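You operate a simulated robot arm through the tools that you are given. There is no shell and no other tool. Be economical: measure what you need, move in short steps, check, and stop when the job is done.

Carry out the task below with a simulated two-armed robot. There is one attempt and no reset: what you move stays moved.

JOB
Put the three bays in lever G's row on air and test them together.
Fine: white desk; open the three levers of that row, press TEST once and leave the result on the grey display; leave the other levers shut.

Only the result counts: the job must be done as asked and must still hold three seconds after the hand-in. Knocking over, shifting, dropping, spilling or breaking anything else fails it.

ROBOT AND FRAMES
Two 7-joint arms with two-finger parallel grippers on one trunk, on a base that drives. Base frame: it is fixed to the floor where the robot stands at the start and does not move with it; the origin is under the middle of the robot, x ahead of it, y to its left, z up; the surface under the hand at the start is at about z = 905. Units: mm, degrees, N and s.
The left shoulder is at the start at [50, 209, 1238], the right one opposite. With the tool pointing down near the work surface each hand reaches from about 260 to 920 mm from the robot's upright axis, wherever it stands, measured 20 degrees to its own side. Places, roughly: blue lever G [600, -300, 1000]; blue lever Q [300, -200, 1000]; grey display [700, -300, 1000]; test button [500, -100, 900]; white desk [500, -300, 600]. Payload 4.4 kg a hand.
Tool frame (each hand has its own): the origin (TCP) lies between the finger pads and is the grasp point; the fingertips stand 23 mm ahead of it; z points along the fingers, y is the line along which they close. The gripper opens to 94 mm. The fingers are 38 mm wide and 10 mm thick; the gripper's body (54 by 96 mm) begins 39 mm behind the TCP.
Orientation is that of the tool frame in the base frame, as [roll, pitch, yaw] about the fixed x, y, z axes, in that order (R = Rz(yaw) Ry(pitch) Rx(roll)). With the fingers straight down and closing along the base's y, the tool's x points along the base's -x, its y along +y and its z along -z.

CONTROLS
- The arms move only by the tool nudge_tool. It takes "left_increments", "right_increments" or both (then of equal length, played together; a hand with none holds still); each is a list of rows, each a list of 7 numbers: the shift along the tool's x, y, z in units of 40 mm (1.0 is 40 mm), then the turn, a rotation vector about the tool's x, y, z in units of 4 degrees (1.0 is 4 degrees), then the opening, from 0 (shut) to 1 (fully open). In form: [[dx, dy, dz, rx, ry, rz, jaw], ...]. A call has 1 to 10 rows; each row shifts and turns the commanded pose from where the row before left it, along the tool's axes as they then stand. A call with a number of a shift or a turn outside -1 to 1 is refused whole. Rows are played at 5 a second. More than 50 mm and 8.6 degrees between two rows, or a gripper value outside its range, and nothing of the call is played. A pose out of reach is approached as far as the arm can. The call stops where the force on the tool passes 40 N (or 10 N more than at its start, if that is more) or the arm is blocked; 0.2 s more then pass. The fingers move at their own pace (about 108 mm/s each) and stop on an object; they squeeze with about 24 N. The grip force told is the motor's: it shows also when the fingers shut on nothing. Time passes only in rows, and 0.2 s behind the last, so rows that do not move let the fingers close. The reply holds the time, the measured pose of the TCP, the force on the tool along the base axes, the opening and the grip force, in the units named above and with some noise, with the torque about the TCP (base axes, N m) and any sound that the robot's microphone picked up, and new pictures: "views" is both (left out), scene, wrist or none (wrist: the cameras of the hands that moved).
- Cameras (640 x 400 px; columns grow to the right, rows downward): "scene" is now at [151.9, -17.8, 1407.8]; the picture's right is [-0.21, -0.98, 0.00], its down [-0.57, 0.12, -0.81] and it looks along [0.79, -0.17, -0.59] (base axes); focal length 214 px, centre (320, 200). "left" rides on the left gripper at [86, -16, -74] in its tool frame; the picture's right is [0.18, 0.98, 0.00], its down [-0.58, 0.11, -0.81] and it looks along [-0.79, 0.15, 0.59] (tool axes); focal length 243 px, centre (320, 200). "right" rides on the right gripper at [86, 16, -75] in its tool frame; the picture's right is [-0.18, 0.98, 0.00], its down [-0.58, -0.11, -0.81] and it looks along [-0.79, -0.15, 0.59] (tool axes); focal length 243 px, centre (320, 200). There is no depth. A picture from a camera that has moved, and an enlarged one, comes with that camera's place and axes in the base frame and with its lens.
- move_column(by): slides the trunk up (or, below 0, down) by that many mm; the arms and the scene camera ride with it, the base frame stays. It gives what a move gives, with no picture.
- drive_base(legs): drives the robot by 1 to 6 legs, each [ahead, left, turn to the left] in mm, mm and degrees, along the robot's own axes; the way and the turn of a leg run together, so that a leg with both is an arc; at most 1500 mm and 180 degrees a leg. The arms and the cameras ride along, it lands a little off, and it stops where it bumps. It gives what a move gives, and a new picture of the scene camera.
- pan_tilt(pan, tilt): turns the head with the scene camera to pan (to the left, within 80 degrees either way) and tilt (down, from -29 to 69), counted from straight ahead of the robot. It gives what a move gives, and a new picture of the scene camera.
- close_up(camera, box): a new picture of the part [left, top, right, bottom] of that camera's present view, enlarged. The clock stands still meanwhile.
- finish_job(): hands the job in; it is judged then, once.

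Go step by step. Nothing tells you exact positions but the pictures and the camera data: compare them with the known pose of the tool, close in by small moves and look again before you grip or let go. The budget is 120 turns and 260 pictures, counting those below and the enlarged ones. Unless the task says otherwise, let go and move clear before handing in, and close with one line.

The tools are called by a JSON object that holds its "op" and its "data". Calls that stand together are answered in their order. nudge_tool: Moves the arms, as the interface text tells. Its arguments: {"type":"object","properties":{"left_increments":{"type":"array"},"right_increments":{"type":"array"},"views":{"type":"string","enum":["both","scene","wrist","none"]}},"required":[]} The other tools are called the same way: move_column (by) slides the trunk up or down; drive_base (legs) drives the base; pan_tilt (pan, tilt) turns the head that bears the scene camera; close_up (camera, box) takes an enlarged picture of a part of a camera's view; finish_job () hands the job in.

At the start:

```text
t: 0.0
left_tcp_pos: [504.5, -78.1, 1292.9]
left_orientation: [179.9, 0.0, -179.9]
left_ft_force: [0.2, -0.5, 0.0]
left_moment: [-0.01, 0.01, -0.01]
left_gripper_width: 94.1
left_grasp_force: 0.2
right_tcp_pos: [368.8, -469.4, 1231.6]
right_orientation: [-180.0, 0.0, 179.9]
right_ft_force: [-0.1, 0.2, -0.5]
right_moment: [0.01, 0.02, -0.01]
right_gripper_width: 94.1
right_grasp_force: 0.0
trunk travel left (down, up): [-317.0, 247.0]
robot x, y, heading: [0.1, 0.6, -0.2]
head pan, tilt: [-12.3, 35.9]
```

scene: 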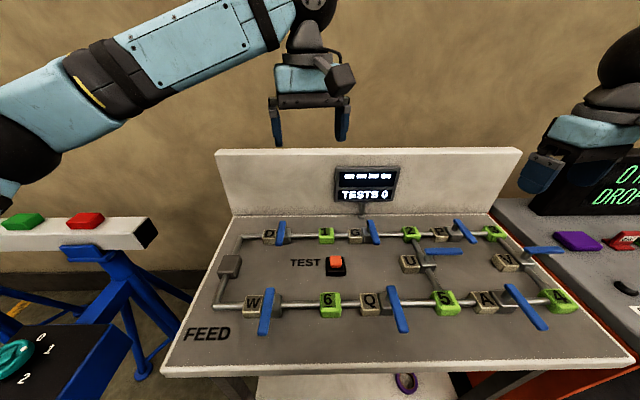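
right: 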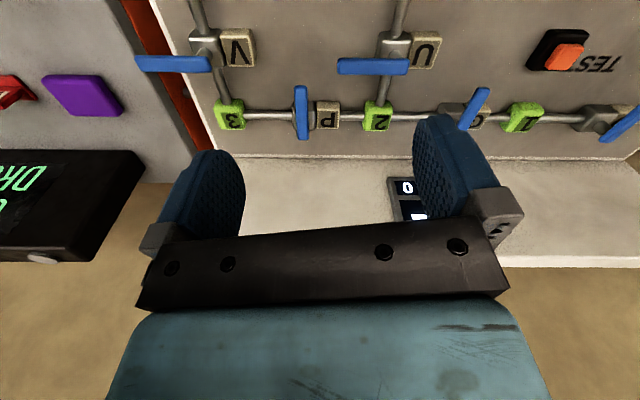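
left: 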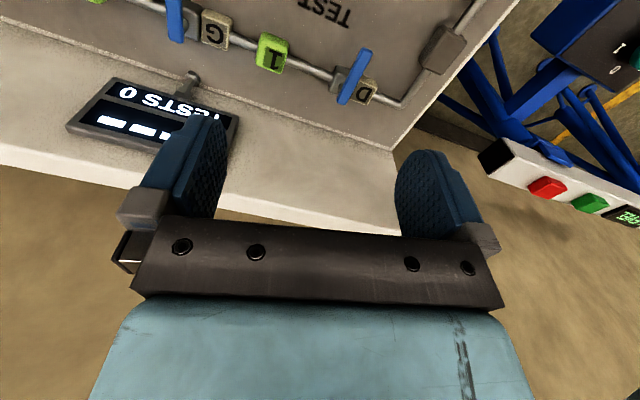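

I see a desk with a pipe circuit: a back row D, G, P (bays 1–3), a front row W, Q, A (bays 6–4), cross levers U and V, a TEST button and a display. I'll enlarge the view to read the lever states.

{"op": "close_up", "data": {"camera": "scene", "box": [210, 150, 410, 275]}}

{"op": "close_up", "data": {"camera": "scene", "box": [380, 200, 580, 325]}}

{"op": "close_up", "data": {"camera": "scene", "box": [200, 250, 420, 388]}}

```text
3.20 times, centred on (310, 212) of scene
camera zoom: at [151.9, -17.8, 1407.8], right [-0.21, -0.98, 0.0], down [-0.57, 0.12, -0.81], along [0.79, -0.17, -0.59], focal length 686 px, centre (352, 160)
```

zoom: 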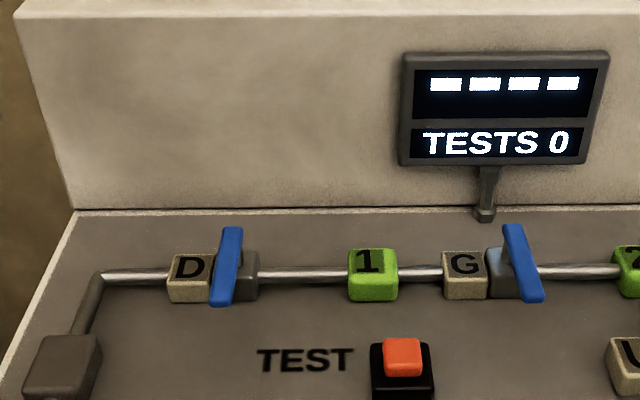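

```text
3.20 times, centred on (480, 262) of scene
camera zoom: at [151.9, -17.8, 1407.8], right [-0.21, -0.98, 0.0], down [-0.57, 0.12, -0.81], along [0.79, -0.17, -0.59], focal length 686 px, centre (-192, 0)
```

zoom: 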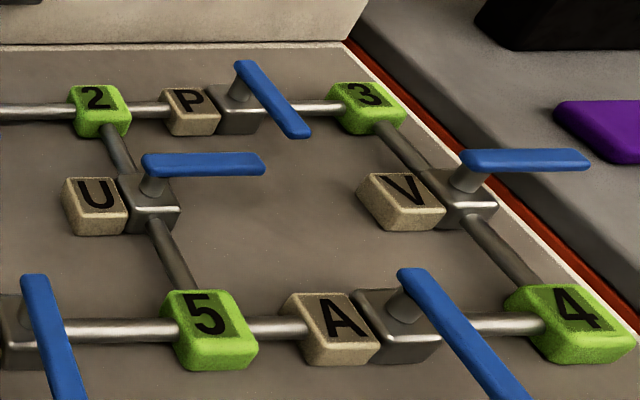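

```text
2.90 times, centred on (310, 319) of scene
camera zoom: at [151.9, -17.8, 1407.8], right [-0.21, -0.98, 0.0], down [-0.57, 0.12, -0.81], along [0.79, -0.17, -0.59], focal length 622 px, centre (349, -145)
```

zoom: 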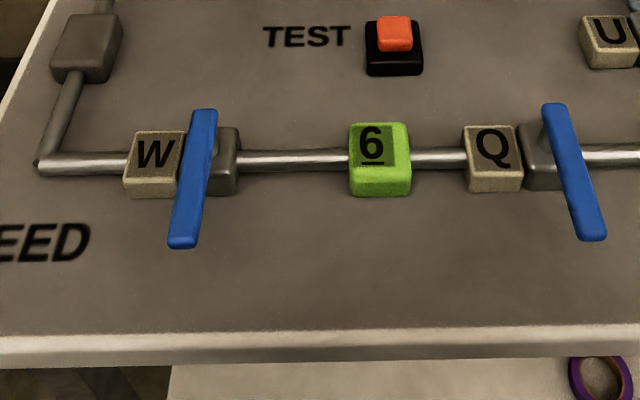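

D, G and P sit in the back row, and all the lever tips point toward the robot, perpendicular to the pipe, so they are shut. The desk looks yawed by about -12°, with lever tops at about z 963. I'll move the closed left hand above the left side of D and the right hand above the left side of P, both still high.

{"op": "nudge_tool", "data": {"left_increments": [[0, 0, 0, 0, 0, 1, 0], [0, 0, 0, 0, 0, 1, 0], [0, 0, 0, 0, 0, 1, 0], [-0.269, 0.47, 0.832, 0, 0, 0, 0], [-0.269, 0.47, 0.832, 0, 0, 0, 0], [-0.269, 0.47, 0.832, 0, 0, 0, 0], [-0.269, 0.47, 0.832, 0, 0, 0, 0], [-0.269, 0.47, 0.832, 0, 0, 0, 0], [-0.269, 0.47, 0.832, 0, 0, 0, 0], [-0.269, 0.47, 0.832, 0, 0, 0, 0]], "right_increments": [[0, 0, 0, 0, 0, 1, 0], [0, 0, 0, 0, 0, 1, 0], [0, 0, 0, 0, 0, 1, 0], [-0.465, 0.011, 0.614, 0, 0, 0, 0], [-0.465, 0.011, 0.614, 0, 0, 0, 0], [-0.465, 0.011, 0.614, 0, 0, 0, 0], [-0.465, 0.011, 0.614, 0, 0, 0, 0], [-0.465, 0.011, 0.614, 0, 0, 0, 0], [-0.465, 0.011, 0.614, 0, 0, 0, 0], [-0.465, 0.011, 0.614, 0, 0, 0, 0]]}}

```text
t: 2.2
left_tcp_pos: [608.2, 34.5, 1058.1]
left_orientation: [180.0, -0.1, 168.0]
left_ft_force: [0.7, -0.3, -0.7]
left_moment: [0.01, 0.01, -0.01]
left_gripper_width: 0.0
left_grasp_force: 23.7
right_tcp_pos: [497.5, -492.1, 1061.0]
right_orientation: [-179.9, -0.1, 167.9]
right_ft_force: [0.3, -0.3, -0.3]
right_moment: [-0.02, 0.04, 0.01]
right_gripper_width: 0.0
right_grasp_force: 24.0
trunk travel left (down, up): [-317.0, 247.0]
robot x, y, heading: [0.4, 0.4, 0.4]
head pan, tilt: [-12.3, 35.9]
camera scene: at [153.2, -17.5, 1407.7], right [-0.21, -0.98, 0.0], down [-0.57, 0.12, -0.81], along [0.79, -0.17, -0.59], focal length 214 px, centre (320, 200)
camera right: at [415.8, -457.8, 1135.8], right [0.38, 0.92, 0.0], down [0.55, -0.23, 0.81], along [0.74, -0.31, -0.59], focal length 243 px, centre (320, 200)
camera left: at [519.9, 39.4, 1133.2], right [0.02, 1.0, 0.0], down [0.59, -0.01, 0.81], along [0.81, -0.02, -0.59], focal length 243 px, centre (320, 200)
```

scene: 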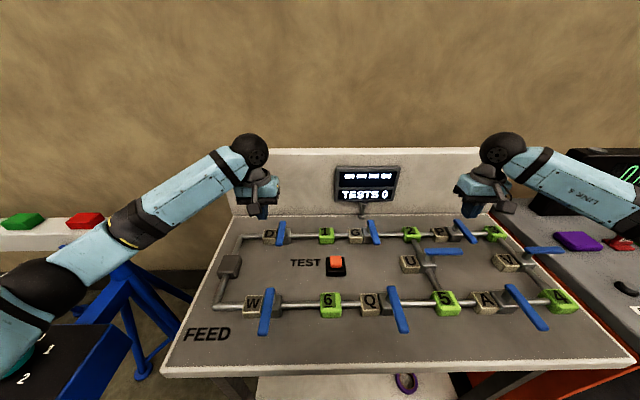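
right: 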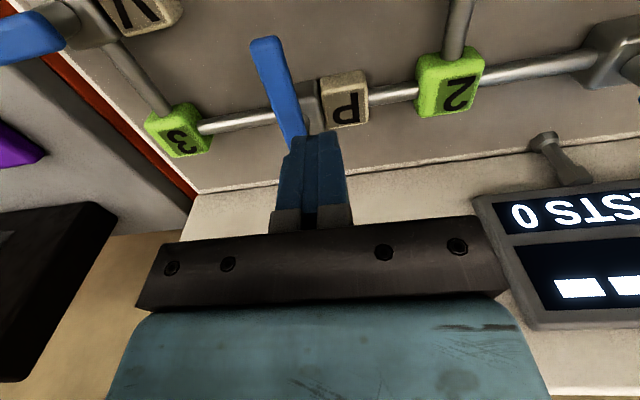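
left: 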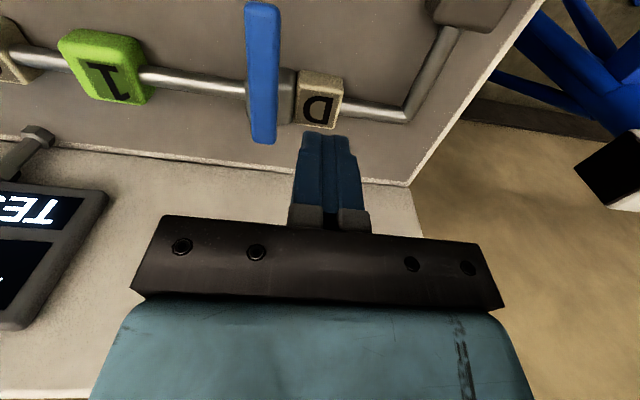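

Both hands are where I planned, beside D and P, and the wrist views agree on the lever positions. Next I'll lower both closed fingers beside the levers, moved slightly toward the tips.

{"op": "nudge_tool", "data": {"left_increments": [[0.1, 0, 0.79, 0, 0, 0, 0], [0.1, 0, 0.79, 0, 0, 0, 0], [0.1, 0, 0.79, 0, 0, 0, 0]], "right_increments": [[0.14, 0, 0.82, 0, 0, 0, 0], [0.14, 0, 0.82, 0, 0, 0, 0], [0.14, 0, 0.82, 0, 0, 0, 0]]}}

```text
t: 3.0
left_tcp_pos: [596.1, 37.8, 964.1]
left_orientation: [180.0, 0.0, 168.1]
left_ft_force: [-1.3, 0.4, -0.1]
left_moment: [0.01, 0.03, -0.03]
left_gripper_width: 0.0
left_grasp_force: 24.1
right_tcp_pos: [480.7, -489.8, 963.8]
right_orientation: [179.9, 0.0, 167.9]
right_ft_force: [0.3, 0.1, 0.2]
right_moment: [0.02, 0.0, -0.03]
right_gripper_width: 0.0
right_grasp_force: 24.1
trunk travel left (down, up): [-317.0, 247.0]
robot x, y, heading: [-2.7, -3.0, -0.2]
head pan, tilt: [-12.3, 35.9]
camera scene: at [152.4, -18.0, 1407.9], right [-0.21, -0.98, 0.0], down [-0.57, 0.13, -0.81], along [0.79, -0.17, -0.59], focal length 214 px, centre (320, 200)
camera right: at [399.0, -454.8, 1038.0], right [0.38, 0.92, 0.0], down [0.55, -0.23, 0.81], along [0.74, -0.31, -0.59], focal length 243 px, centre (320, 200)
camera left: at [507.7, 41.8, 1038.4], right [0.02, 1.0, 0.0], down [0.59, -0.01, 0.81], along [0.81, -0.02, -0.59], focal length 243 px, centre (320, 200)
```

scene: 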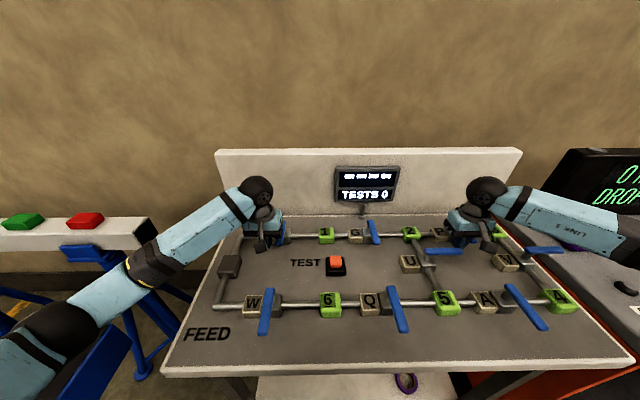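
right: 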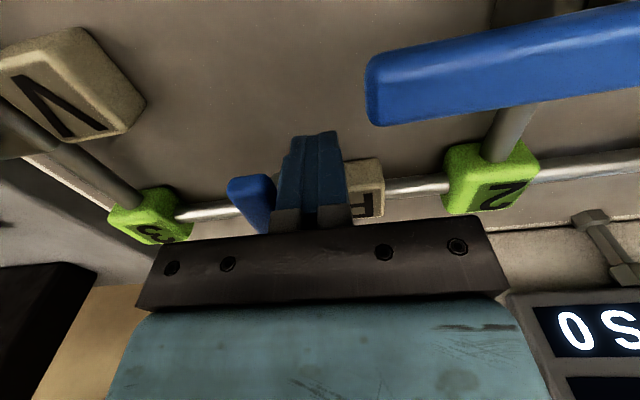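
left: 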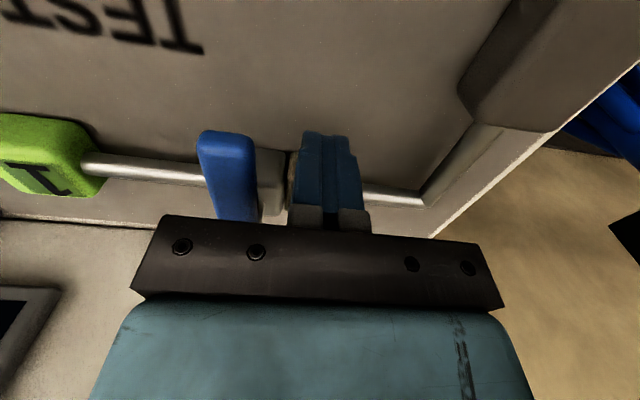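

The closed fingers are now level with both levers, clear on D's and P's left sides. I'll push D's tip to the right, away from its label, for the first 30° and check how it responds.

{"op": "nudge_tool", "data": {"left_increments": [[0.03, -0.28, 0, 0, 0, 0, 0], [0.03, -0.28, 0, 0, 0, 0, 0], [0.03, -0.28, 0, 0, 0, 0, 0], [0.03, -0.28, 0, 0, 0, 0, 0]], "views": "wrist"}}

```text
t: 4.0
left_tcp_pos: [581.0, -6.2, 965.0]
left_orientation: [180.0, 0.1, 168.1]
left_ft_force: [0.3, 0.3, -0.5]
left_moment: [0.06, -0.01, -0.02]
left_gripper_width: 0.2
left_grasp_force: 24.1
right_tcp_pos: [479.6, -489.7, 963.4]
right_orientation: [-180.0, 0.0, 168.1]
right_ft_force: [0.3, 0.0, 0.3]
right_moment: [-0.01, 0.02, -0.04]
right_gripper_width: 0.2
right_grasp_force: 23.8
trunk travel left (down, up): [-317.0, 247.0]
robot x, y, heading: [1.1, 0.2, 0.1]
head pan, tilt: [-12.3, 35.9]
camera left: at [492.4, -2.2, 1039.1], right [0.02, 1.0, 0.0], down [0.59, -0.01, 0.81], along [0.81, -0.02, -0.59], focal length 243 px, centre (320, 200)
```

left: 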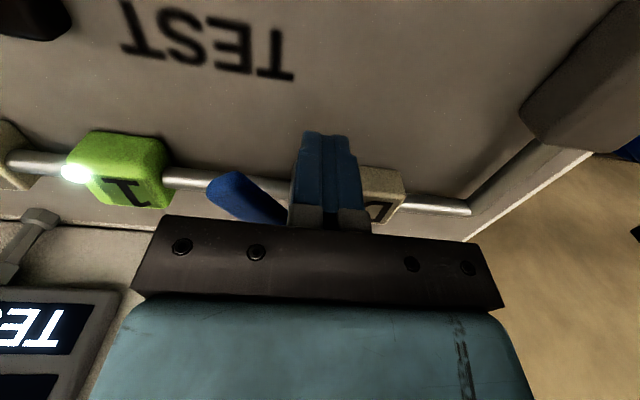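

D turns freely to the right and a lamp on bay 1 lit up. I'll carry on round the arc toward alignment with the pipe.

{"op": "nudge_tool", "data": {"left_increments": [[-0.11, -0.33, 0, 0, 0, 0, 0], [-0.11, -0.33, 0, 0, 0, 0, 0], [-0.3, -0.27, 0, 0, 0, 0, 0], [-0.3, -0.27, 0, 0, 0, 0, 0]]}}

{"op": "close_up", "data": {"camera": "scene", "box": [210, 150, 410, 275]}}

```text
t: 5.0
left_tcp_pos: [602.8, -58.5, 965.1]
left_orientation: [179.9, -0.1, 167.9]
left_ft_force: [-8.2, 4.7, -3.2]
left_moment: [-0.07, -0.04, 0.13]
left_gripper_width: 0.0
left_grasp_force: 24.1
right_tcp_pos: [479.0, -489.8, 964.7]
right_orientation: [180.0, 0.1, 168.1]
right_ft_force: [-0.6, 0.5, -0.4]
right_moment: [-0.01, -0.01, 0.02]
right_gripper_width: 0.2
right_grasp_force: 24.4
trunk travel left (down, up): [-317.0, 247.0]
robot x, y, heading: [2.6, -0.5, 0.2]
head pan, tilt: [-12.3, 35.9]
camera scene: at [150.2, -16.6, 1408.0], right [-0.21, -0.98, 0.0], down [-0.57, 0.12, -0.81], along [0.79, -0.17, -0.59], focal length 214 px, centre (320, 200)
camera left: at [513.7, -54.3, 1039.3], right [0.02, 1.0, 0.0], down [0.59, -0.01, 0.81], along [0.81, -0.02, -0.59], focal length 243 px, centre (320, 200)
```

scene: 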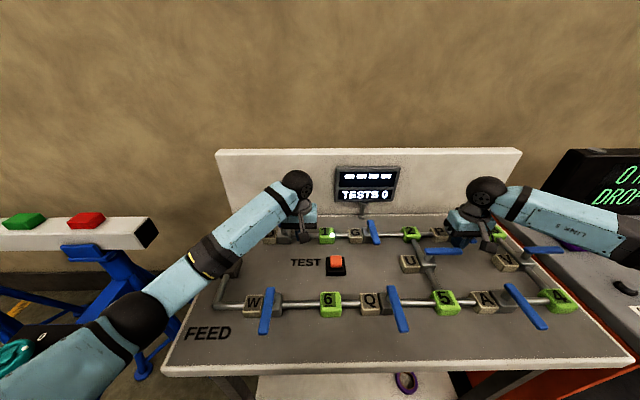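
left: 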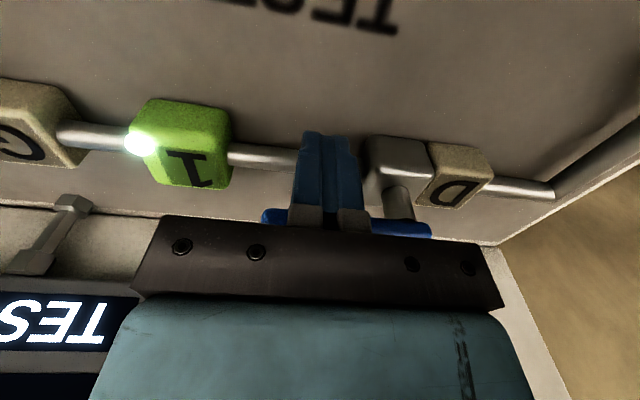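

```text
3.20 times, centred on (310, 212) of scene
camera zoom: at [150.2, -16.6, 1408.0], right [-0.21, -0.98, 0.0], down [-0.57, 0.12, -0.81], along [0.79, -0.17, -0.59], focal length 686 px, centre (352, 160)
```

zoom: 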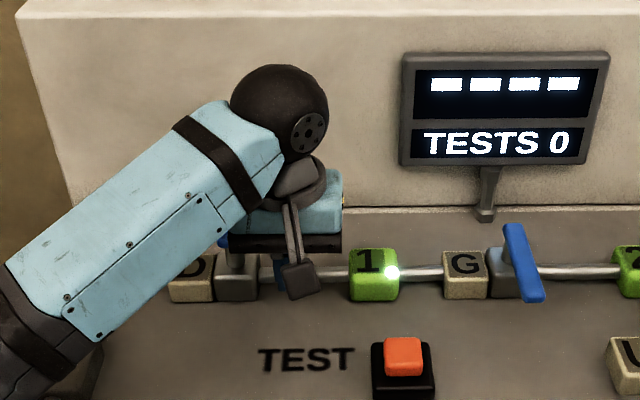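

D now lies along the pipe and the force suggests it has met its stop. I'll back the left hand off and up while the right hand sweeps P through the same arc.

{"op": "nudge_tool", "data": {"left_increments": [[0.5, 0, 0, 0, 0, 0, 0], [0.5, 0, 0, 0, 0, 0, 0], [0, 0, -1, 0, 0, 0, 0], [0, 0, -1, 0, 0, 0, 0], [0, 0, -1, 0, 0, 0, 0], [0, 0, 0, 0, 0, 0, 0], [0, 0, 0, 0, 0, 0, 0], [0, 0, 0, 0, 0, 0, 0]], "right_increments": [[0.04, -0.23, 0, 0, 0, 0, 0], [0.04, -0.23, 0, 0, 0, 0, 0], [0.04, -0.23, 0, 0, 0, 0, 0], [0.04, -0.23, 0, 0, 0, 0, 0], [-0.11, -0.33, 0, 0, 0, 0, 0], [-0.11, -0.33, 0, 0, 0, 0, 0], [-0.28, -0.27, 0, 0, 0, 0, 0], [-0.28, -0.27, 0, 0, 0, 0, 0]]}}

{"op": "close_up", "data": {"camera": "scene", "box": [210, 190, 370, 290]}}

{"op": "close_up", "data": {"camera": "scene", "box": [380, 200, 540, 300]}}

```text
t: 6.8
left_tcp_pos: [564.8, -50.4, 1085.0]
left_orientation: [-180.0, 0.0, 168.1]
left_ft_force: [-0.9, 0.0, -0.5]
left_moment: [-0.02, -0.02, -0.04]
left_gripper_width: 0.0
left_grasp_force: 23.6
right_tcp_pos: [486.4, -578.3, 963.0]
right_orientation: [-180.0, 0.1, 168.0]
right_ft_force: [-1.0, -0.2, -0.8]
right_moment: [-0.01, 0.0, -0.06]
right_gripper_width: 0.1
right_grasp_force: 23.9
trunk travel left (down, up): [-317.0, 247.0]
robot x, y, heading: [-1.1, -1.6, -0.2]
head pan, tilt: [-12.3, 35.9]
camera scene: at [152.1, -18.1, 1407.8], right [-0.21, -0.98, 0.0], down [-0.57, 0.13, -0.81], along [0.79, -0.17, -0.59], focal length 214 px, centre (320, 200)
camera right: at [405.7, -543.4, 1038.0], right [0.38, 0.92, 0.0], down [0.55, -0.23, 0.81], along [0.74, -0.31, -0.59], focal length 243 px, centre (320, 200)
camera left: at [476.2, -47.4, 1160.1], right [0.02, 1.0, 0.0], down [0.59, -0.01, 0.81], along [0.81, -0.02, -0.59], focal length 243 px, centre (320, 200)
```

scene: 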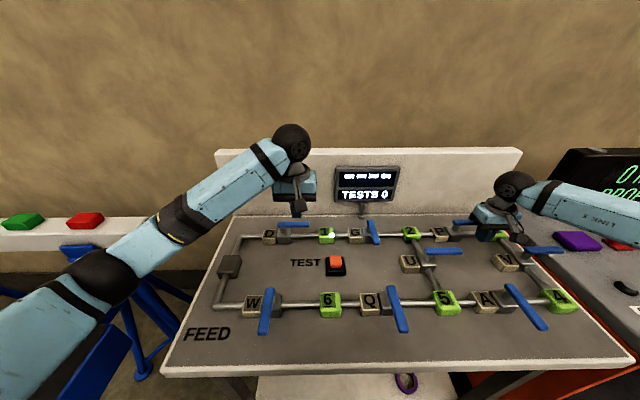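
right: 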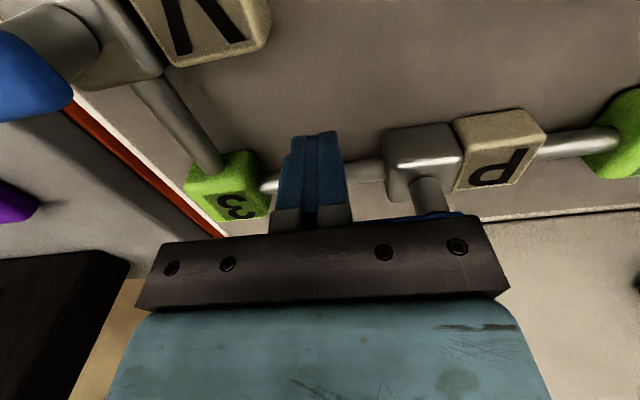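
left: 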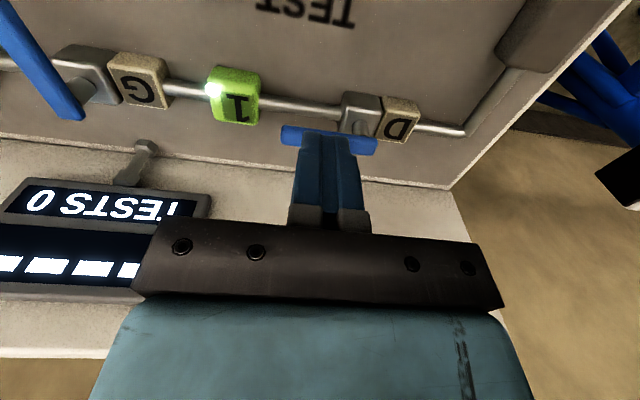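

```text
4.00 times, centred on (290, 240) of scene
camera zoom: at [152.1, -18.1, 1407.8], right [-0.21, -0.98, 0.0], down [-0.57, 0.13, -0.81], along [0.79, -0.17, -0.59], focal length 858 px, centre (440, 40)
```

zoom: 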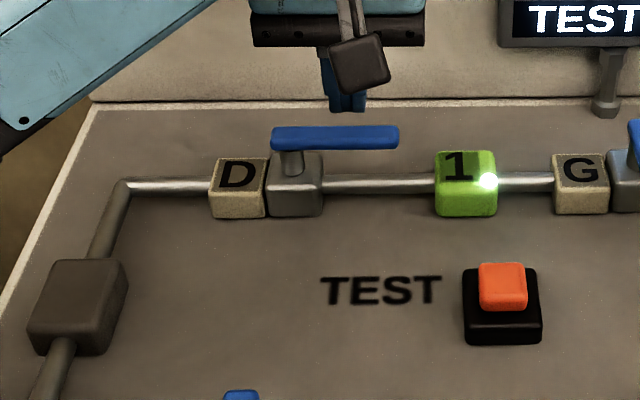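

```text
4.00 times, centred on (460, 250) of scene
camera zoom: at [152.1, -18.1, 1407.8], right [-0.21, -0.98, 0.0], down [-0.57, 0.13, -0.81], along [0.79, -0.17, -0.59], focal length 858 px, centre (-240, 0)
```

zoom: 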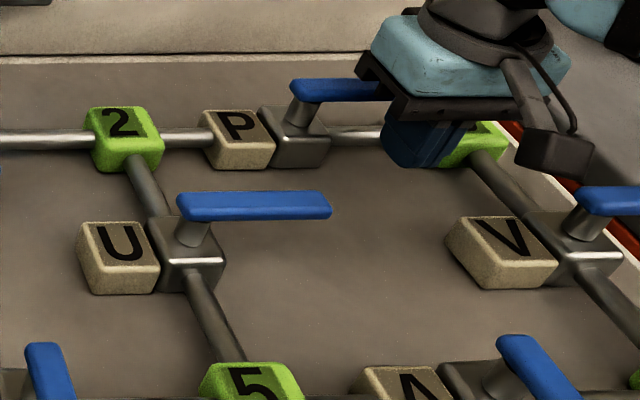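

D is aligned with the pipe, and P looks nearly aligned too. I'll back the right hand off P and up, and move the left hand above the left side of G.

{"op": "nudge_tool", "data": {"left_increments": [[-0.05, -0.863, 0, 0, 0, 0, 0], [-0.05, -0.863, 0, 0, 0, 0, 0], [-0.05, -0.863, 0, 0, 0, 0, 0], [-0.05, -0.863, 0, 0, 0, 0, 0], [-0.05, -0.863, 0, 0, 0, 0, 0]], "right_increments": [[0.5, 0, 0, 0, 0, 0, 0], [0, 0, -1, 0, 0, 0, 0], [0, 0, -1, 0, 0, 0, 0], [0, 0, -1, 0, 0, 0, 0], [0, 0, -1, 0, 0, 0, 0]]}}

{"op": "close_up", "data": {"camera": "scene", "box": [380, 200, 540, 300]}}

```text
t: 8.0
left_tcp_pos: [536.7, -223.1, 1084.3]
left_orientation: [179.9, 0.0, 168.0]
left_ft_force: [-0.6, 0.1, 0.4]
left_moment: [0.01, -0.01, 0.01]
left_gripper_width: 0.0
left_grasp_force: 24.0
right_tcp_pos: [467.9, -572.8, 1122.8]
right_orientation: [179.9, -0.1, 168.0]
right_ft_force: [-0.4, 0.0, 0.8]
right_moment: [-0.01, -0.01, 0.01]
right_gripper_width: 0.0
right_grasp_force: 24.0
trunk travel left (down, up): [-317.0, 247.0]
robot x, y, heading: [-0.7, -2.6, -0.0]
head pan, tilt: [-12.3, 35.9]
camera scene: at [151.5, -18.9, 1407.8], right [-0.21, -0.98, 0.0], down [-0.57, 0.13, -0.81], along [0.79, -0.17, -0.59], focal length 214 px, centre (320, 200)
camera right: at [385.3, -538.6, 1197.0], right [0.38, 0.92, 0.0], down [0.55, -0.23, 0.81], along [0.74, -0.31, -0.59], focal length 243 px, centre (320, 200)
camera left: at [449.2, -220.2, 1159.3], right [0.02, 1.0, 0.0], down [0.59, -0.01, 0.81], along [0.81, -0.02, -0.59], focal length 243 px, centre (320, 200)
```

scene: 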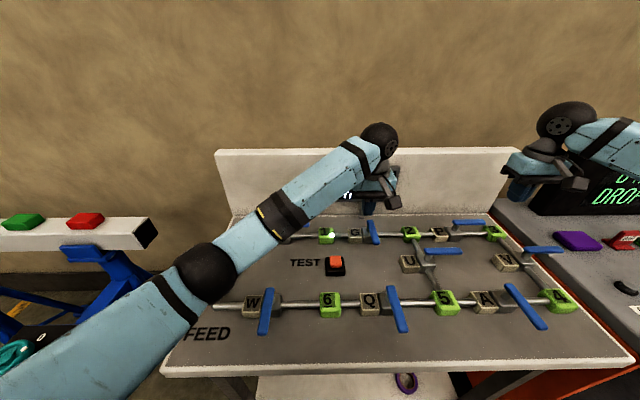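
right: 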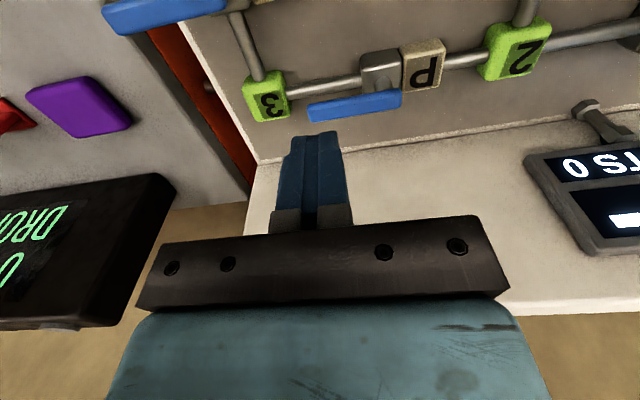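
left: 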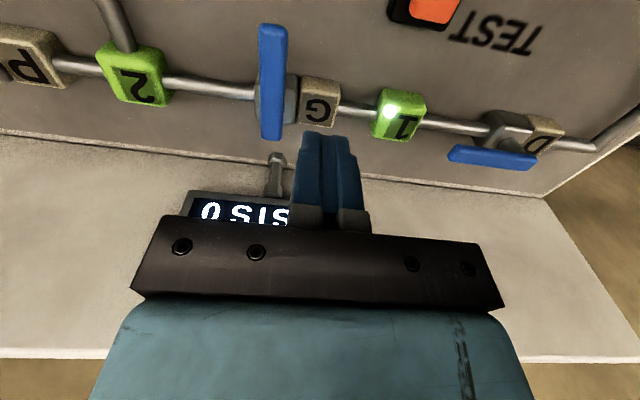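

```text
4.00 times, centred on (460, 250) of scene
camera zoom: at [151.5, -18.9, 1407.8], right [-0.21, -0.98, 0.0], down [-0.57, 0.13, -0.81], along [0.79, -0.17, -0.59], focal length 858 px, centre (-240, 0)
```

zoom: 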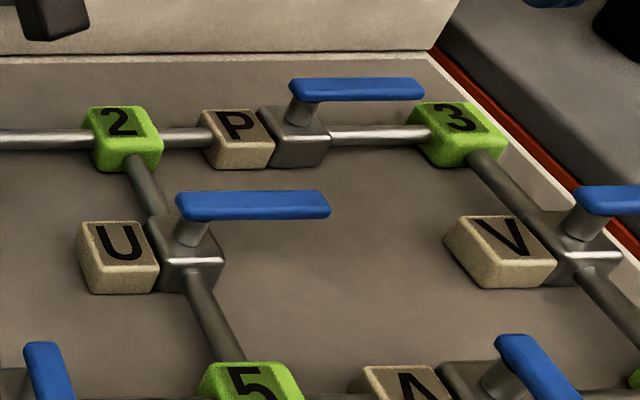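

P is now parallel with the pipe. The left wrist view confirms G runs from about (611,-274) to (513,-256), so I'll lower the left hand and sweep G the same way.

{"op": "nudge_tool", "data": {"left_increments": [[0, 0, 1, 0, 0, 0, 0], [0, 0, 1, 0, 0, 0, 0], [0, 0, 1, 0, 0, 0, 0], [0, -0.34, 0, 0, 0, 0, 0], [0, -0.34, 0, 0, 0, 0, 0], [0, -0.34, 0, 0, 0, 0, 0], [-0.11, -0.33, 0, 0, 0, 0, 0], [-0.11, -0.33, 0, 0, 0, 0, 0], [-0.31, -0.27, 0, 0, 0, 0, 0], [-0.31, -0.27, 0, 0, 0, 0, 0]]}}

```text
t: 10.2
left_tcp_pos: [530.7, -282.0, 964.9]
left_orientation: [180.0, 0.0, 168.1]
left_ft_force: [0.8, 0.3, 1.3]
left_moment: [0.0, -0.02, -0.02]
left_gripper_width: 0.1
left_grasp_force: 23.9
left hand out of reach, approached as far as the arm can: row 8, 9, 10
right_tcp_pos: [467.4, -572.2, 1122.5]
right_orientation: [-179.9, 0.0, 168.0]
right_ft_force: [-0.4, -0.7, 0.1]
right_moment: [0.0, -0.03, -0.02]
right_gripper_width: 0.1
right_grasp_force: 23.8
trunk travel left (down, up): [-317.0, 247.0]
robot x, y, heading: [0.5, 0.6, 0.0]
head pan, tilt: [-12.3, 35.9]
camera scene: at [152.0, -17.9, 1407.8], right [-0.21, -0.98, 0.0], down [-0.57, 0.12, -0.81], along [0.79, -0.17, -0.59], focal length 214 px, centre (320, 200)
camera left: at [443.7, -278.1, 1039.6], right [0.02, 1.0, 0.0], down [0.59, -0.01, 0.81], along [0.81, -0.02, -0.59], focal length 243 px, centre (320, 200)
```

scene: 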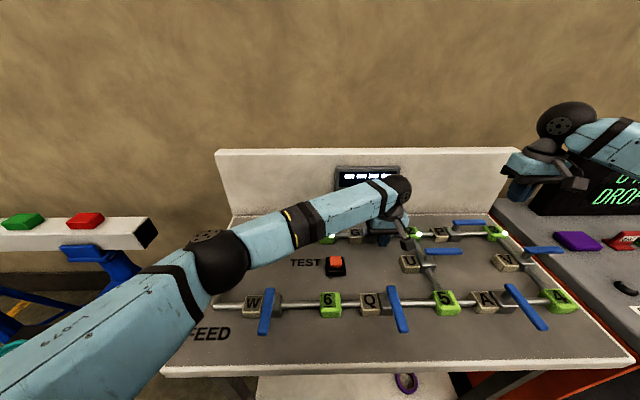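
left: 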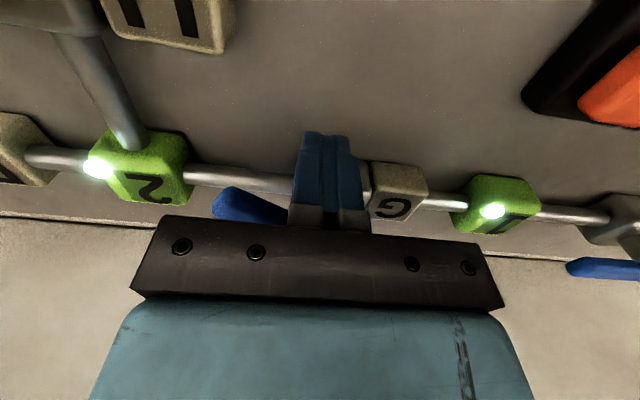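

Bays 1, 2 and 3 are lit, but the left arm ran out of reach with G only about halfway round. I'll pull the left hand clear and finish G with the right.

{"op": "nudge_tool", "data": {"left_increments": [[0.2, 0.6, 0, 0, 0, 0, 0], [0, 0.6, -0.5, 0, 0, 0, 0], [0, 0, -1, 0, 0, 0, 0], [0, 0, -1, 0, 0, 0, 0], [0, 0, -1, 0, 0, 0, 0], [0, 1, 0, 0, 0, 0, 0], [0, 1, 0, 0, 0, 0, 0], [0, 1, 0, 0, 0, 0, 0], [0, 1, 0, 0, 0, 0, 0], [0, 1, 0, 0, 0, 0, 0]], "views": "scene"}}

{"op": "close_up", "data": {"camera": "scene", "box": [310, 190, 510, 315]}}

```text
t: 12.4
left_tcp_pos: [575.5, -36.3, 1105.6]
left_orientation: [-179.9, 0.0, 168.1]
left_ft_force: [0.5, -0.1, 0.0]
left_moment: [-0.01, -0.04, 0.01]
left_gripper_width: 0.0
left_grasp_force: 24.3
right_tcp_pos: [468.7, -572.6, 1123.0]
right_orientation: [-179.9, -0.1, 168.0]
right_ft_force: [0.6, -0.4, 0.0]
right_moment: [-0.06, -0.03, 0.0]
right_gripper_width: 0.6
right_grasp_force: 24.3
trunk travel left (down, up): [-317.0, 247.0]
robot x, y, heading: [-1.7, -3.5, 0.0]
head pan, tilt: [-12.3, 35.9]
camera scene: at [152.0, -16.3, 1407.9], right [-0.21, -0.98, 0.0], down [-0.57, 0.12, -0.81], along [0.79, -0.17, -0.59], focal length 214 px, centre (320, 200)
```

scene: 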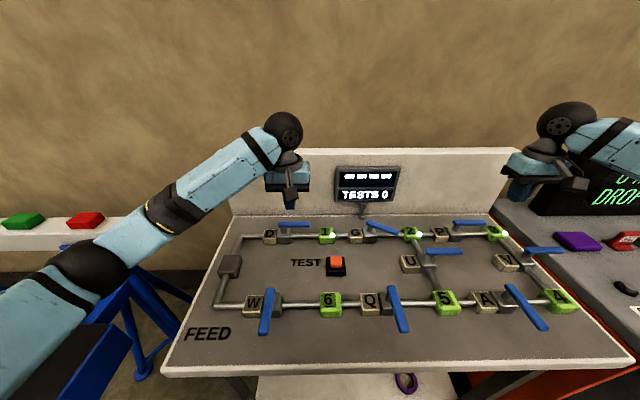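

```text
3.20 times, centred on (410, 252) of scene
camera zoom: at [152.0, -16.3, 1407.9], right [-0.21, -0.98, 0.0], down [-0.57, 0.12, -0.81], along [0.79, -0.17, -0.59], focal length 686 px, centre (32, 32)
```

zoom: 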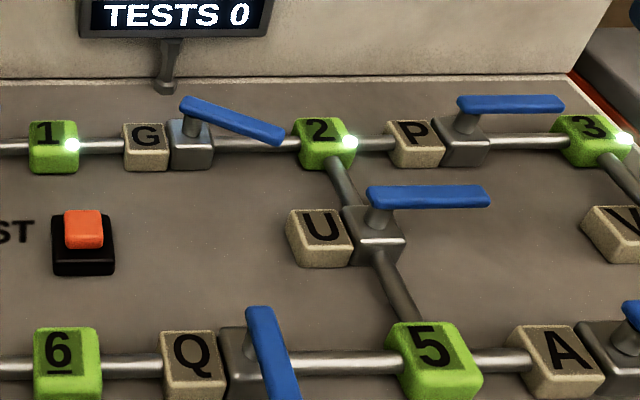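

G is about 60° round. I'll bring the right hand across, staying high, to the near side of G's tip.

{"op": "nudge_tool", "data": {"right_increments": [[0.0625, 0.91, 0, 0, 0, 0, 0], [0.0625, 0.91, 0, 0, 0, 0, 0], [0.0625, 0.91, 0, 0, 0, 0, 0], [0.0625, 0.91, 0, 0, 0, 0, 0], [0.0625, 0.91, 0, 0, 0, 0, 0], [0.0625, 0.91, 0, 0, 0, 0, 0], [0.0625, 0.91, 0, 0, 0, 0, 0], [0.0625, 0.91, 0, 0, 0, 0, 0]]}}

```text
t: 14.2
left_tcp_pos: [575.2, -37.5, 1105.0]
left_orientation: [-179.9, -0.1, 168.0]
left_ft_force: [-0.2, 0.1, 0.4]
left_moment: [-0.02, 0.04, 0.03]
left_gripper_width: 0.3
left_grasp_force: 24.3
right_tcp_pos: [509.0, -284.6, 1124.9]
right_orientation: [-179.9, 0.0, 168.1]
right_ft_force: [0.0, 0.2, -0.7]
right_moment: [-0.02, 0.01, -0.01]
right_gripper_width: 0.2
right_grasp_force: 24.0
trunk travel left (down, up): [-317.0, 247.0]
robot x, y, heading: [0.7, 3.2, 0.2]
head pan, tilt: [-12.3, 35.9]
camera scene: at [152.6, -16.6, 1407.7], right [-0.21, -0.98, 0.0], down [-0.57, 0.12, -0.81], along [0.79, -0.17, -0.59], focal length 214 px, centre (320, 200)
camera right: at [428.6, -248.7, 1199.4], right [0.39, 0.92, 0.0], down [0.55, -0.23, 0.81], along [0.74, -0.31, -0.59], focal length 243 px, centre (320, 200)
```

scene: 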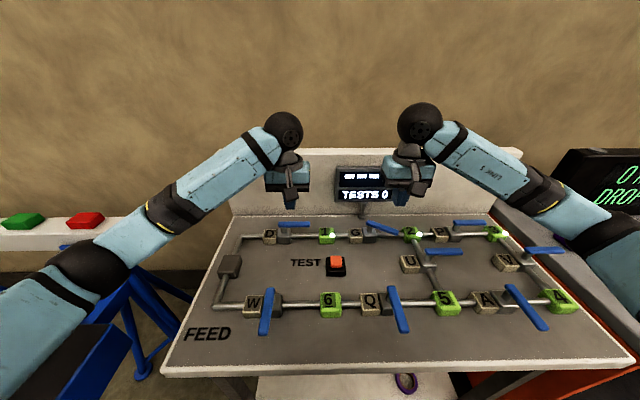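
right: 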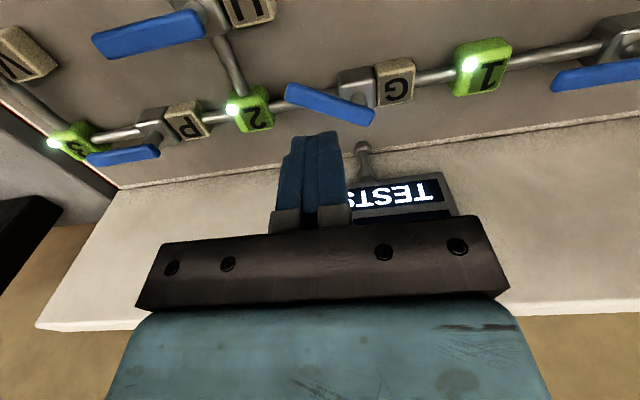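

The right finger will come down about 25 mm clear of G's near side. I'll lower it and push G the rest of the way to its stop.

{"op": "nudge_tool", "data": {"right_increments": [[0, 0, 1, 0, 0, 0, 0], [0, 0, 1, 0, 0, 0, 0], [0, 0, 1, 0, 0, 0, 0], [0, 0, 1, 0, 0, 0, 0], [-0.3, -0.13, 0, 0, 0, 0, 0], [-0.3, -0.13, 0, 0, 0, 0, 0], [-0.3, -0.13, 0, 0, 0, 0, 0], [-0.29, -0.13, 0, 0, 0, 0, 0]]}}

{"op": "close_up", "data": {"camera": "scene", "box": [310, 190, 510, 315]}}

```text
t: 16.0
left_tcp_pos: [574.8, -38.8, 1105.6]
left_orientation: [180.0, 0.0, 168.0]
left_ft_force: [-0.5, 0.6, 0.3]
left_moment: [-0.02, -0.02, 0.04]
left_gripper_width: 0.2
left_grasp_force: 24.0
right_tcp_pos: [551.0, -314.2, 963.4]
right_orientation: [180.0, 0.0, 168.0]
right_ft_force: [-1.7, 2.2, -1.2]
right_moment: [-0.05, -0.02, 0.08]
right_gripper_width: 0.0
right_grasp_force: 23.8
trunk travel left (down, up): [-317.0, 247.0]
robot x, y, heading: [-1.7, -0.8, -0.1]
head pan, tilt: [-12.3, 35.9]
camera scene: at [151.4, -17.6, 1407.9], right [-0.21, -0.98, 0.0], down [-0.57, 0.12, -0.81], along [0.79, -0.17, -0.59], focal length 214 px, centre (320, 200)
camera right: at [468.7, -280.0, 1038.3], right [0.38, 0.92, 0.0], down [0.55, -0.23, 0.81], along [0.74, -0.31, -0.59], focal length 243 px, centre (320, 200)
```

scene: 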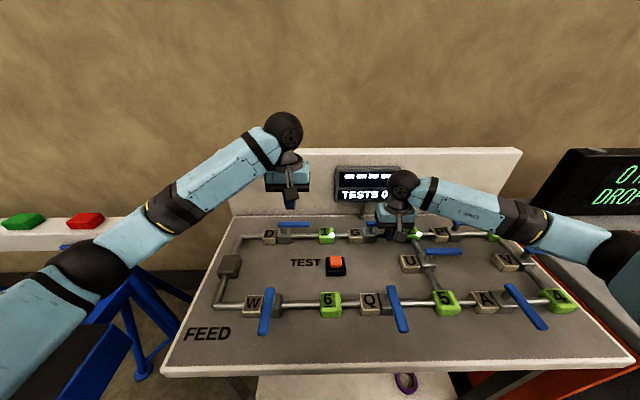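
right: 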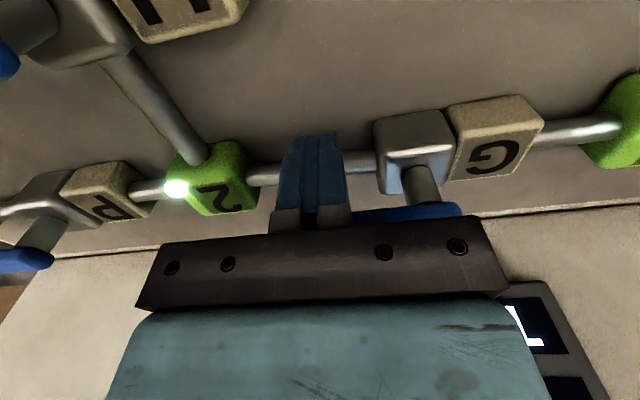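

```text
3.20 times, centred on (410, 252) of scene
camera zoom: at [151.4, -17.6, 1407.9], right [-0.21, -0.98, 0.0], down [-0.57, 0.12, -0.81], along [0.79, -0.17, -0.59], focal length 686 px, centre (32, 32)
```

zoom: 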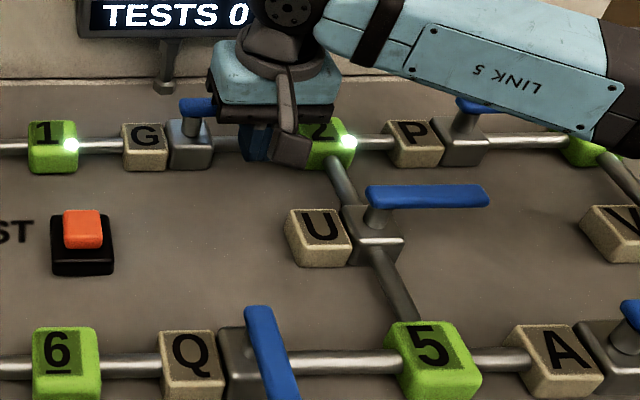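

G looks aligned. I'll back the right hand off, lift it and move it to the right, then check all three levers.

{"op": "nudge_tool", "data": {"right_increments": [[0.5, 0, 0, 0, 0, 0, 0], [0, 0, -1, 0, 0, 0, 0], [0, 0, -1, 0, 0, 0, 0], [0, 0, -1, 0, 0, 0, 0], [0, 0, -1, 0, 0, 0, 0], [0, -1, 0, 0, 0, 0, 0], [0, -1, 0, 0, 0, 0, 0], [0, -1, 0, 0, 0, 0, 0], [0, -1, 0, 0, 0, 0, 0], [0, -1, 0, 0, 0, 0, 0]], "views": "none"}}

{"op": "close_up", "data": {"camera": "scene", "box": [220, 150, 540, 350]}}

{"op": "close_up", "data": {"camera": "scene", "box": [320, 200, 520, 325]}}

{"op": "close_up", "data": {"camera": "left", "box": [0, 0, 640, 400]}}

```text
t: 18.2
left_tcp_pos: [574.1, -38.0, 1107.0]
left_orientation: [179.8, 0.0, 168.0]
left_ft_force: [-0.6, -0.9, -0.1]
left_moment: [-0.02, -0.02, 0.03]
left_gripper_width: 0.1
left_grasp_force: 24.1
right_tcp_pos: [489.4, -506.9, 1122.7]
right_orientation: [179.9, 0.0, 168.0]
right_ft_force: [0.1, 0.4, -0.6]
right_moment: [-0.03, -0.02, 0.0]
right_gripper_width: 0.3
right_grasp_force: 24.7
trunk travel left (down, up): [-317.0, 247.0]
robot x, y, heading: [-2.1, -2.4, 0.2]
head pan, tilt: [-12.3, 35.9]
```

```text
2.00 times, centred on (380, 250) of scene
camera zoom: at [151.0, -18.5, 1407.9], right [-0.21, -0.98, 0.0], down [-0.57, 0.13, -0.81], along [0.79, -0.17, -0.59], focal length 429 px, centre (200, 100)
```

zoom: 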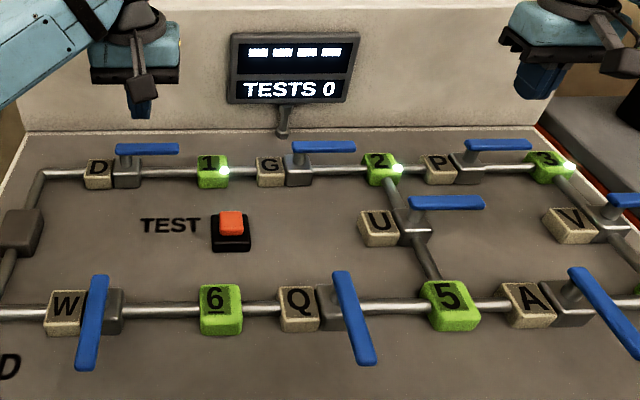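

```text
3.20 times, centred on (420, 262) of scene
camera zoom: at [151.0, -18.5, 1407.9], right [-0.21, -0.98, 0.0], down [-0.57, 0.13, -0.81], along [0.79, -0.17, -0.59], focal length 686 px, centre (0, 0)
```

zoom: 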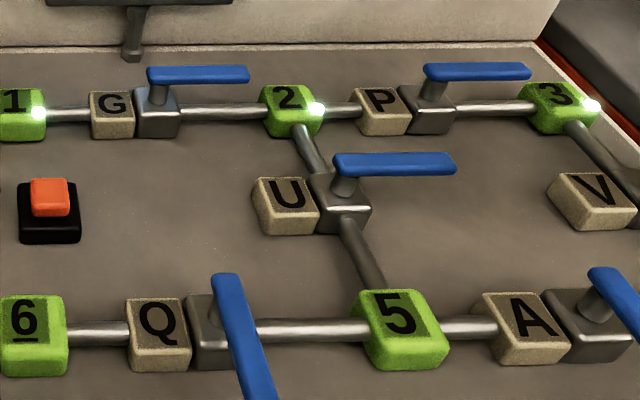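

```text
1.00 times, centred on (320, 200) of left (not enlarged: the box is as wide or as high as the picture)
camera zoom: at [486.5, -34.7, 1180.4], right [0.02, 1.0, 0.0], down [0.59, -0.01, 0.81], along [0.81, -0.02, -0.59], focal length 243 px, centre (320, 200)
```

zoom: 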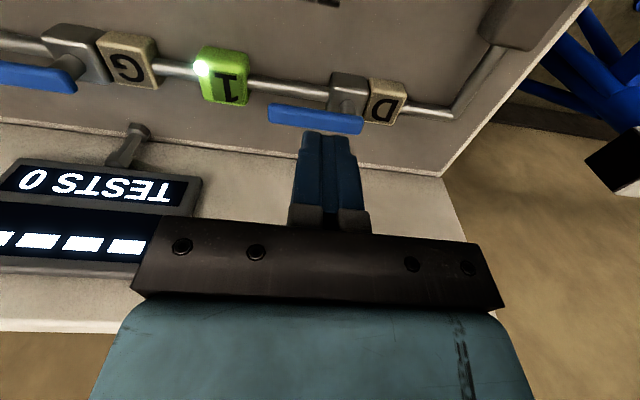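

D, G and P are all along their pipe, the lamps on bays 1, 2 and 3 are lit, and every other lever is unchanged. Next I'll move the left hand above the TEST button, at about (505,-136).

{"op": "nudge_tool", "data": {"left_increments": [[0.295, -0.69, 0.29, 0, 0, 0, 0], [0.295, -0.69, 0.29, 0, 0, 0, 0], [0.295, -0.69, 0.29, 0, 0, 0, 0], [0.295, -0.69, 0.29, 0, 0, 0, 0]]}}

```text
t: 19.2
left_tcp_pos: [505.6, -137.7, 1059.6]
left_orientation: [179.9, 0.0, 168.1]
left_ft_force: [0.4, 0.4, 0.7]
left_moment: [0.01, 0.02, 0.04]
left_gripper_width: 0.1
left_grasp_force: 24.0
right_tcp_pos: [489.7, -506.6, 1123.3]
right_orientation: [-180.0, 0.0, 167.9]
right_ft_force: [0.6, -0.6, 0.4]
right_moment: [0.01, 0.0, 0.0]
right_gripper_width: 0.0
right_grasp_force: 23.3
trunk travel left (down, up): [-317.0, 247.0]
robot x, y, heading: [0.8, -1.7, 0.1]
head pan, tilt: [-12.3, 35.9]
camera scene: at [151.6, -18.9, 1407.9], right [-0.21, -0.98, 0.0], down [-0.57, 0.13, -0.81], along [0.79, -0.17, -0.59], focal length 214 px, centre (320, 200)
camera left: at [417.9, -134.2, 1133.3], right [0.02, 1.0, 0.0], down [0.59, -0.01, 0.81], along [0.81, -0.02, -0.59], focal length 243 px, centre (320, 200)
```

scene: 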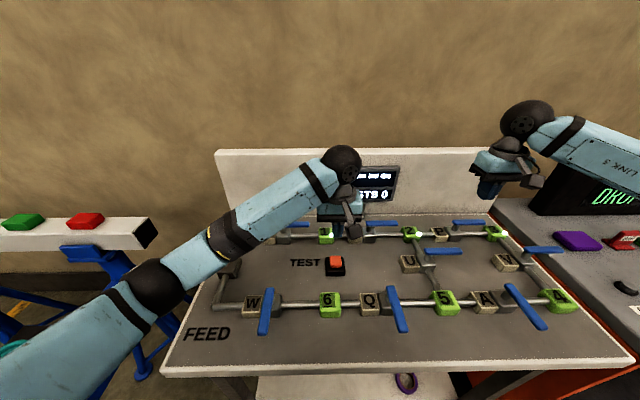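
left: 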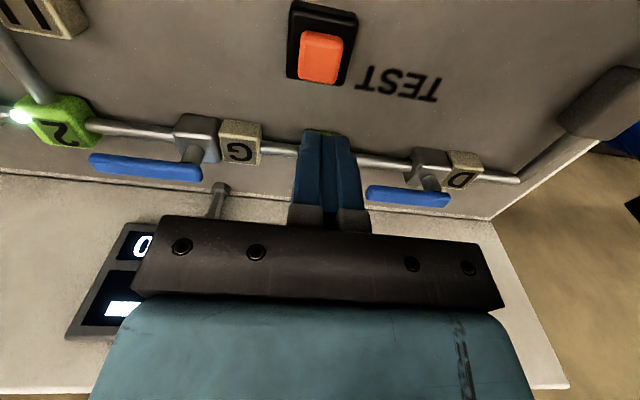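

The button cap centre is at about (497,-135), with its top somewhere between z 935 and 955. I'll shift slightly toward the robot and lower to just above it.

{"op": "nudge_tool", "data": {"left_increments": [[0.11, 0.02, 0.8, 0, 0, 0, 0], [0.11, 0.02, 0.8, 0, 0, 0, 0]]}}

{"op": "close_up", "data": {"camera": "scene", "box": [270, 200, 430, 300]}}

```text
t: 19.8
left_tcp_pos: [498.6, -134.3, 995.3]
left_orientation: [180.0, 0.0, 168.1]
left_ft_force: [0.2, 0.0, 0.5]
left_moment: [0.01, 0.0, 0.0]
left_gripper_width: 0.0
left_grasp_force: 24.3
right_tcp_pos: [488.5, -505.9, 1124.0]
right_orientation: [180.0, 0.0, 168.1]
right_ft_force: [0.5, 0.3, 0.5]
right_moment: [-0.02, 0.0, -0.02]
right_gripper_width: 0.1
right_grasp_force: 23.7
trunk travel left (down, up): [-317.0, 247.0]
robot x, y, heading: [-2.0, -1.7, 0.1]
head pan, tilt: [-12.3, 35.9]
camera scene: at [152.1, -17.6, 1407.9], right [-0.21, -0.98, 0.0], down [-0.57, 0.12, -0.81], along [0.79, -0.17, -0.59], focal length 214 px, centre (320, 200)
camera left: at [410.0, -129.6, 1069.3], right [0.02, 1.0, 0.0], down [0.59, -0.01, 0.81], along [0.81, -0.02, -0.59], focal length 243 px, centre (320, 200)
```

scene: 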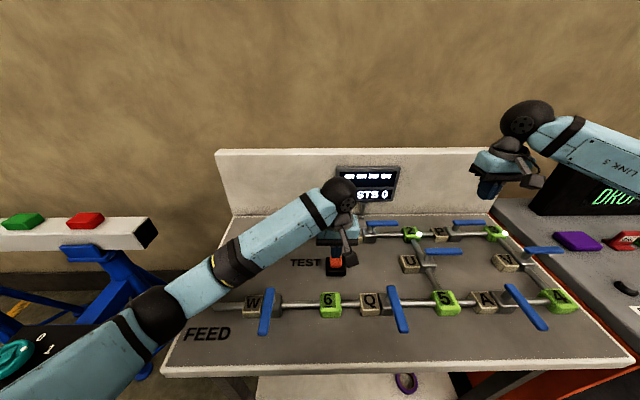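
left: 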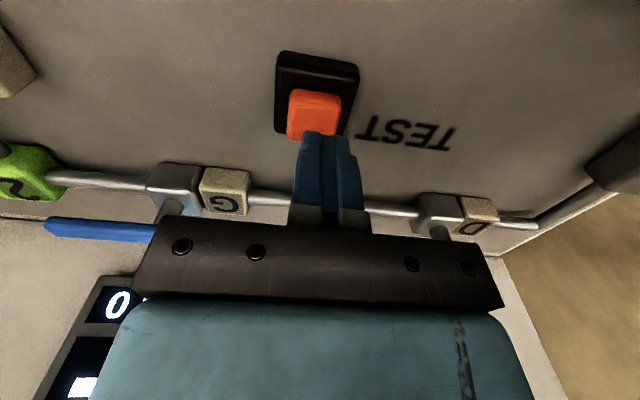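

```text
4.00 times, centred on (350, 250) of scene
camera zoom: at [152.1, -17.6, 1407.9], right [-0.21, -0.98, 0.0], down [-0.57, 0.12, -0.81], along [0.79, -0.17, -0.59], focal length 858 px, centre (200, 0)
```

zoom: 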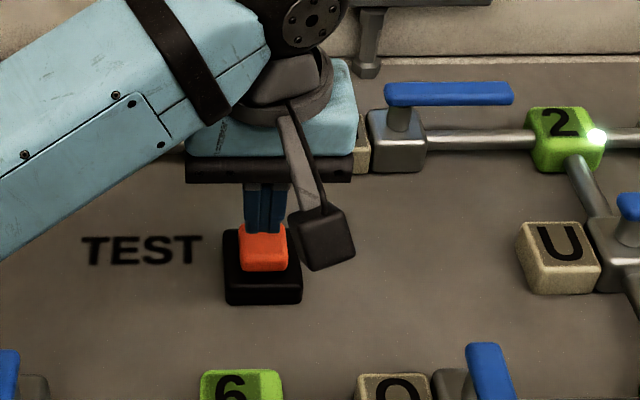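

The finger is right above the cap. I'll descend slowly.

{"op": "nudge_tool", "data": {"left_increments": [[0, 0, 0.12, 0, 0, 0, 0], [0, 0, 0.12, 0, 0, 0, 0], [0, 0, 0.12, 0, 0, 0, 0], [0, 0, 0.12, 0, 0, 0, 0], [0, 0, 0.12, 0, 0, 0, 0]]}}

```text
t: 21.0
left_tcp_pos: [498.9, -133.0, 971.5]
left_orientation: [-180.0, 0.0, 168.0]
left_ft_force: [-0.3, -0.3, 0.1]
left_moment: [0.0, -0.01, -0.01]
left_gripper_width: 0.0
left_grasp_force: 23.9
right_tcp_pos: [489.2, -505.6, 1123.3]
right_orientation: [-179.9, 0.0, 168.0]
right_ft_force: [0.4, 0.8, -0.7]
right_moment: [-0.01, -0.01, 0.02]
right_gripper_width: 0.0
right_grasp_force: 23.6
trunk travel left (down, up): [-317.0, 247.0]
robot x, y, heading: [-1.8, -1.1, 0.2]
head pan, tilt: [-12.3, 35.9]
camera scene: at [151.9, -17.9, 1407.8], right [-0.21, -0.98, 0.0], down [-0.57, 0.12, -0.81], along [0.79, -0.17, -0.59], focal length 214 px, centre (320, 200)
camera left: at [410.1, -128.9, 1045.2], right [0.02, 1.0, 0.0], down [0.59, -0.01, 0.81], along [0.81, -0.02, -0.59], focal length 243 px, centre (320, 200)
```

scene: 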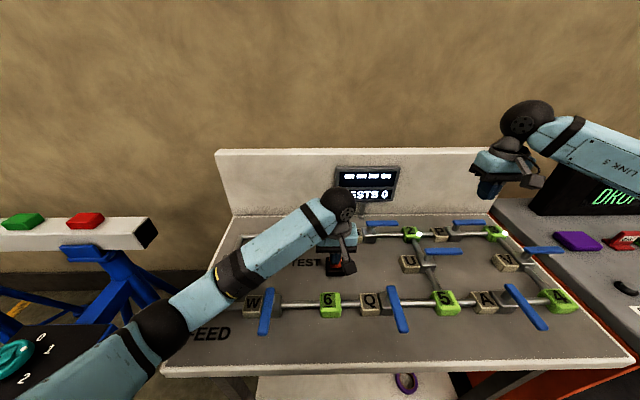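
left: 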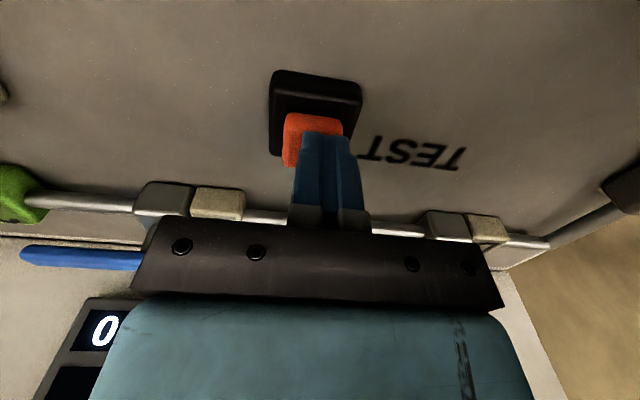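

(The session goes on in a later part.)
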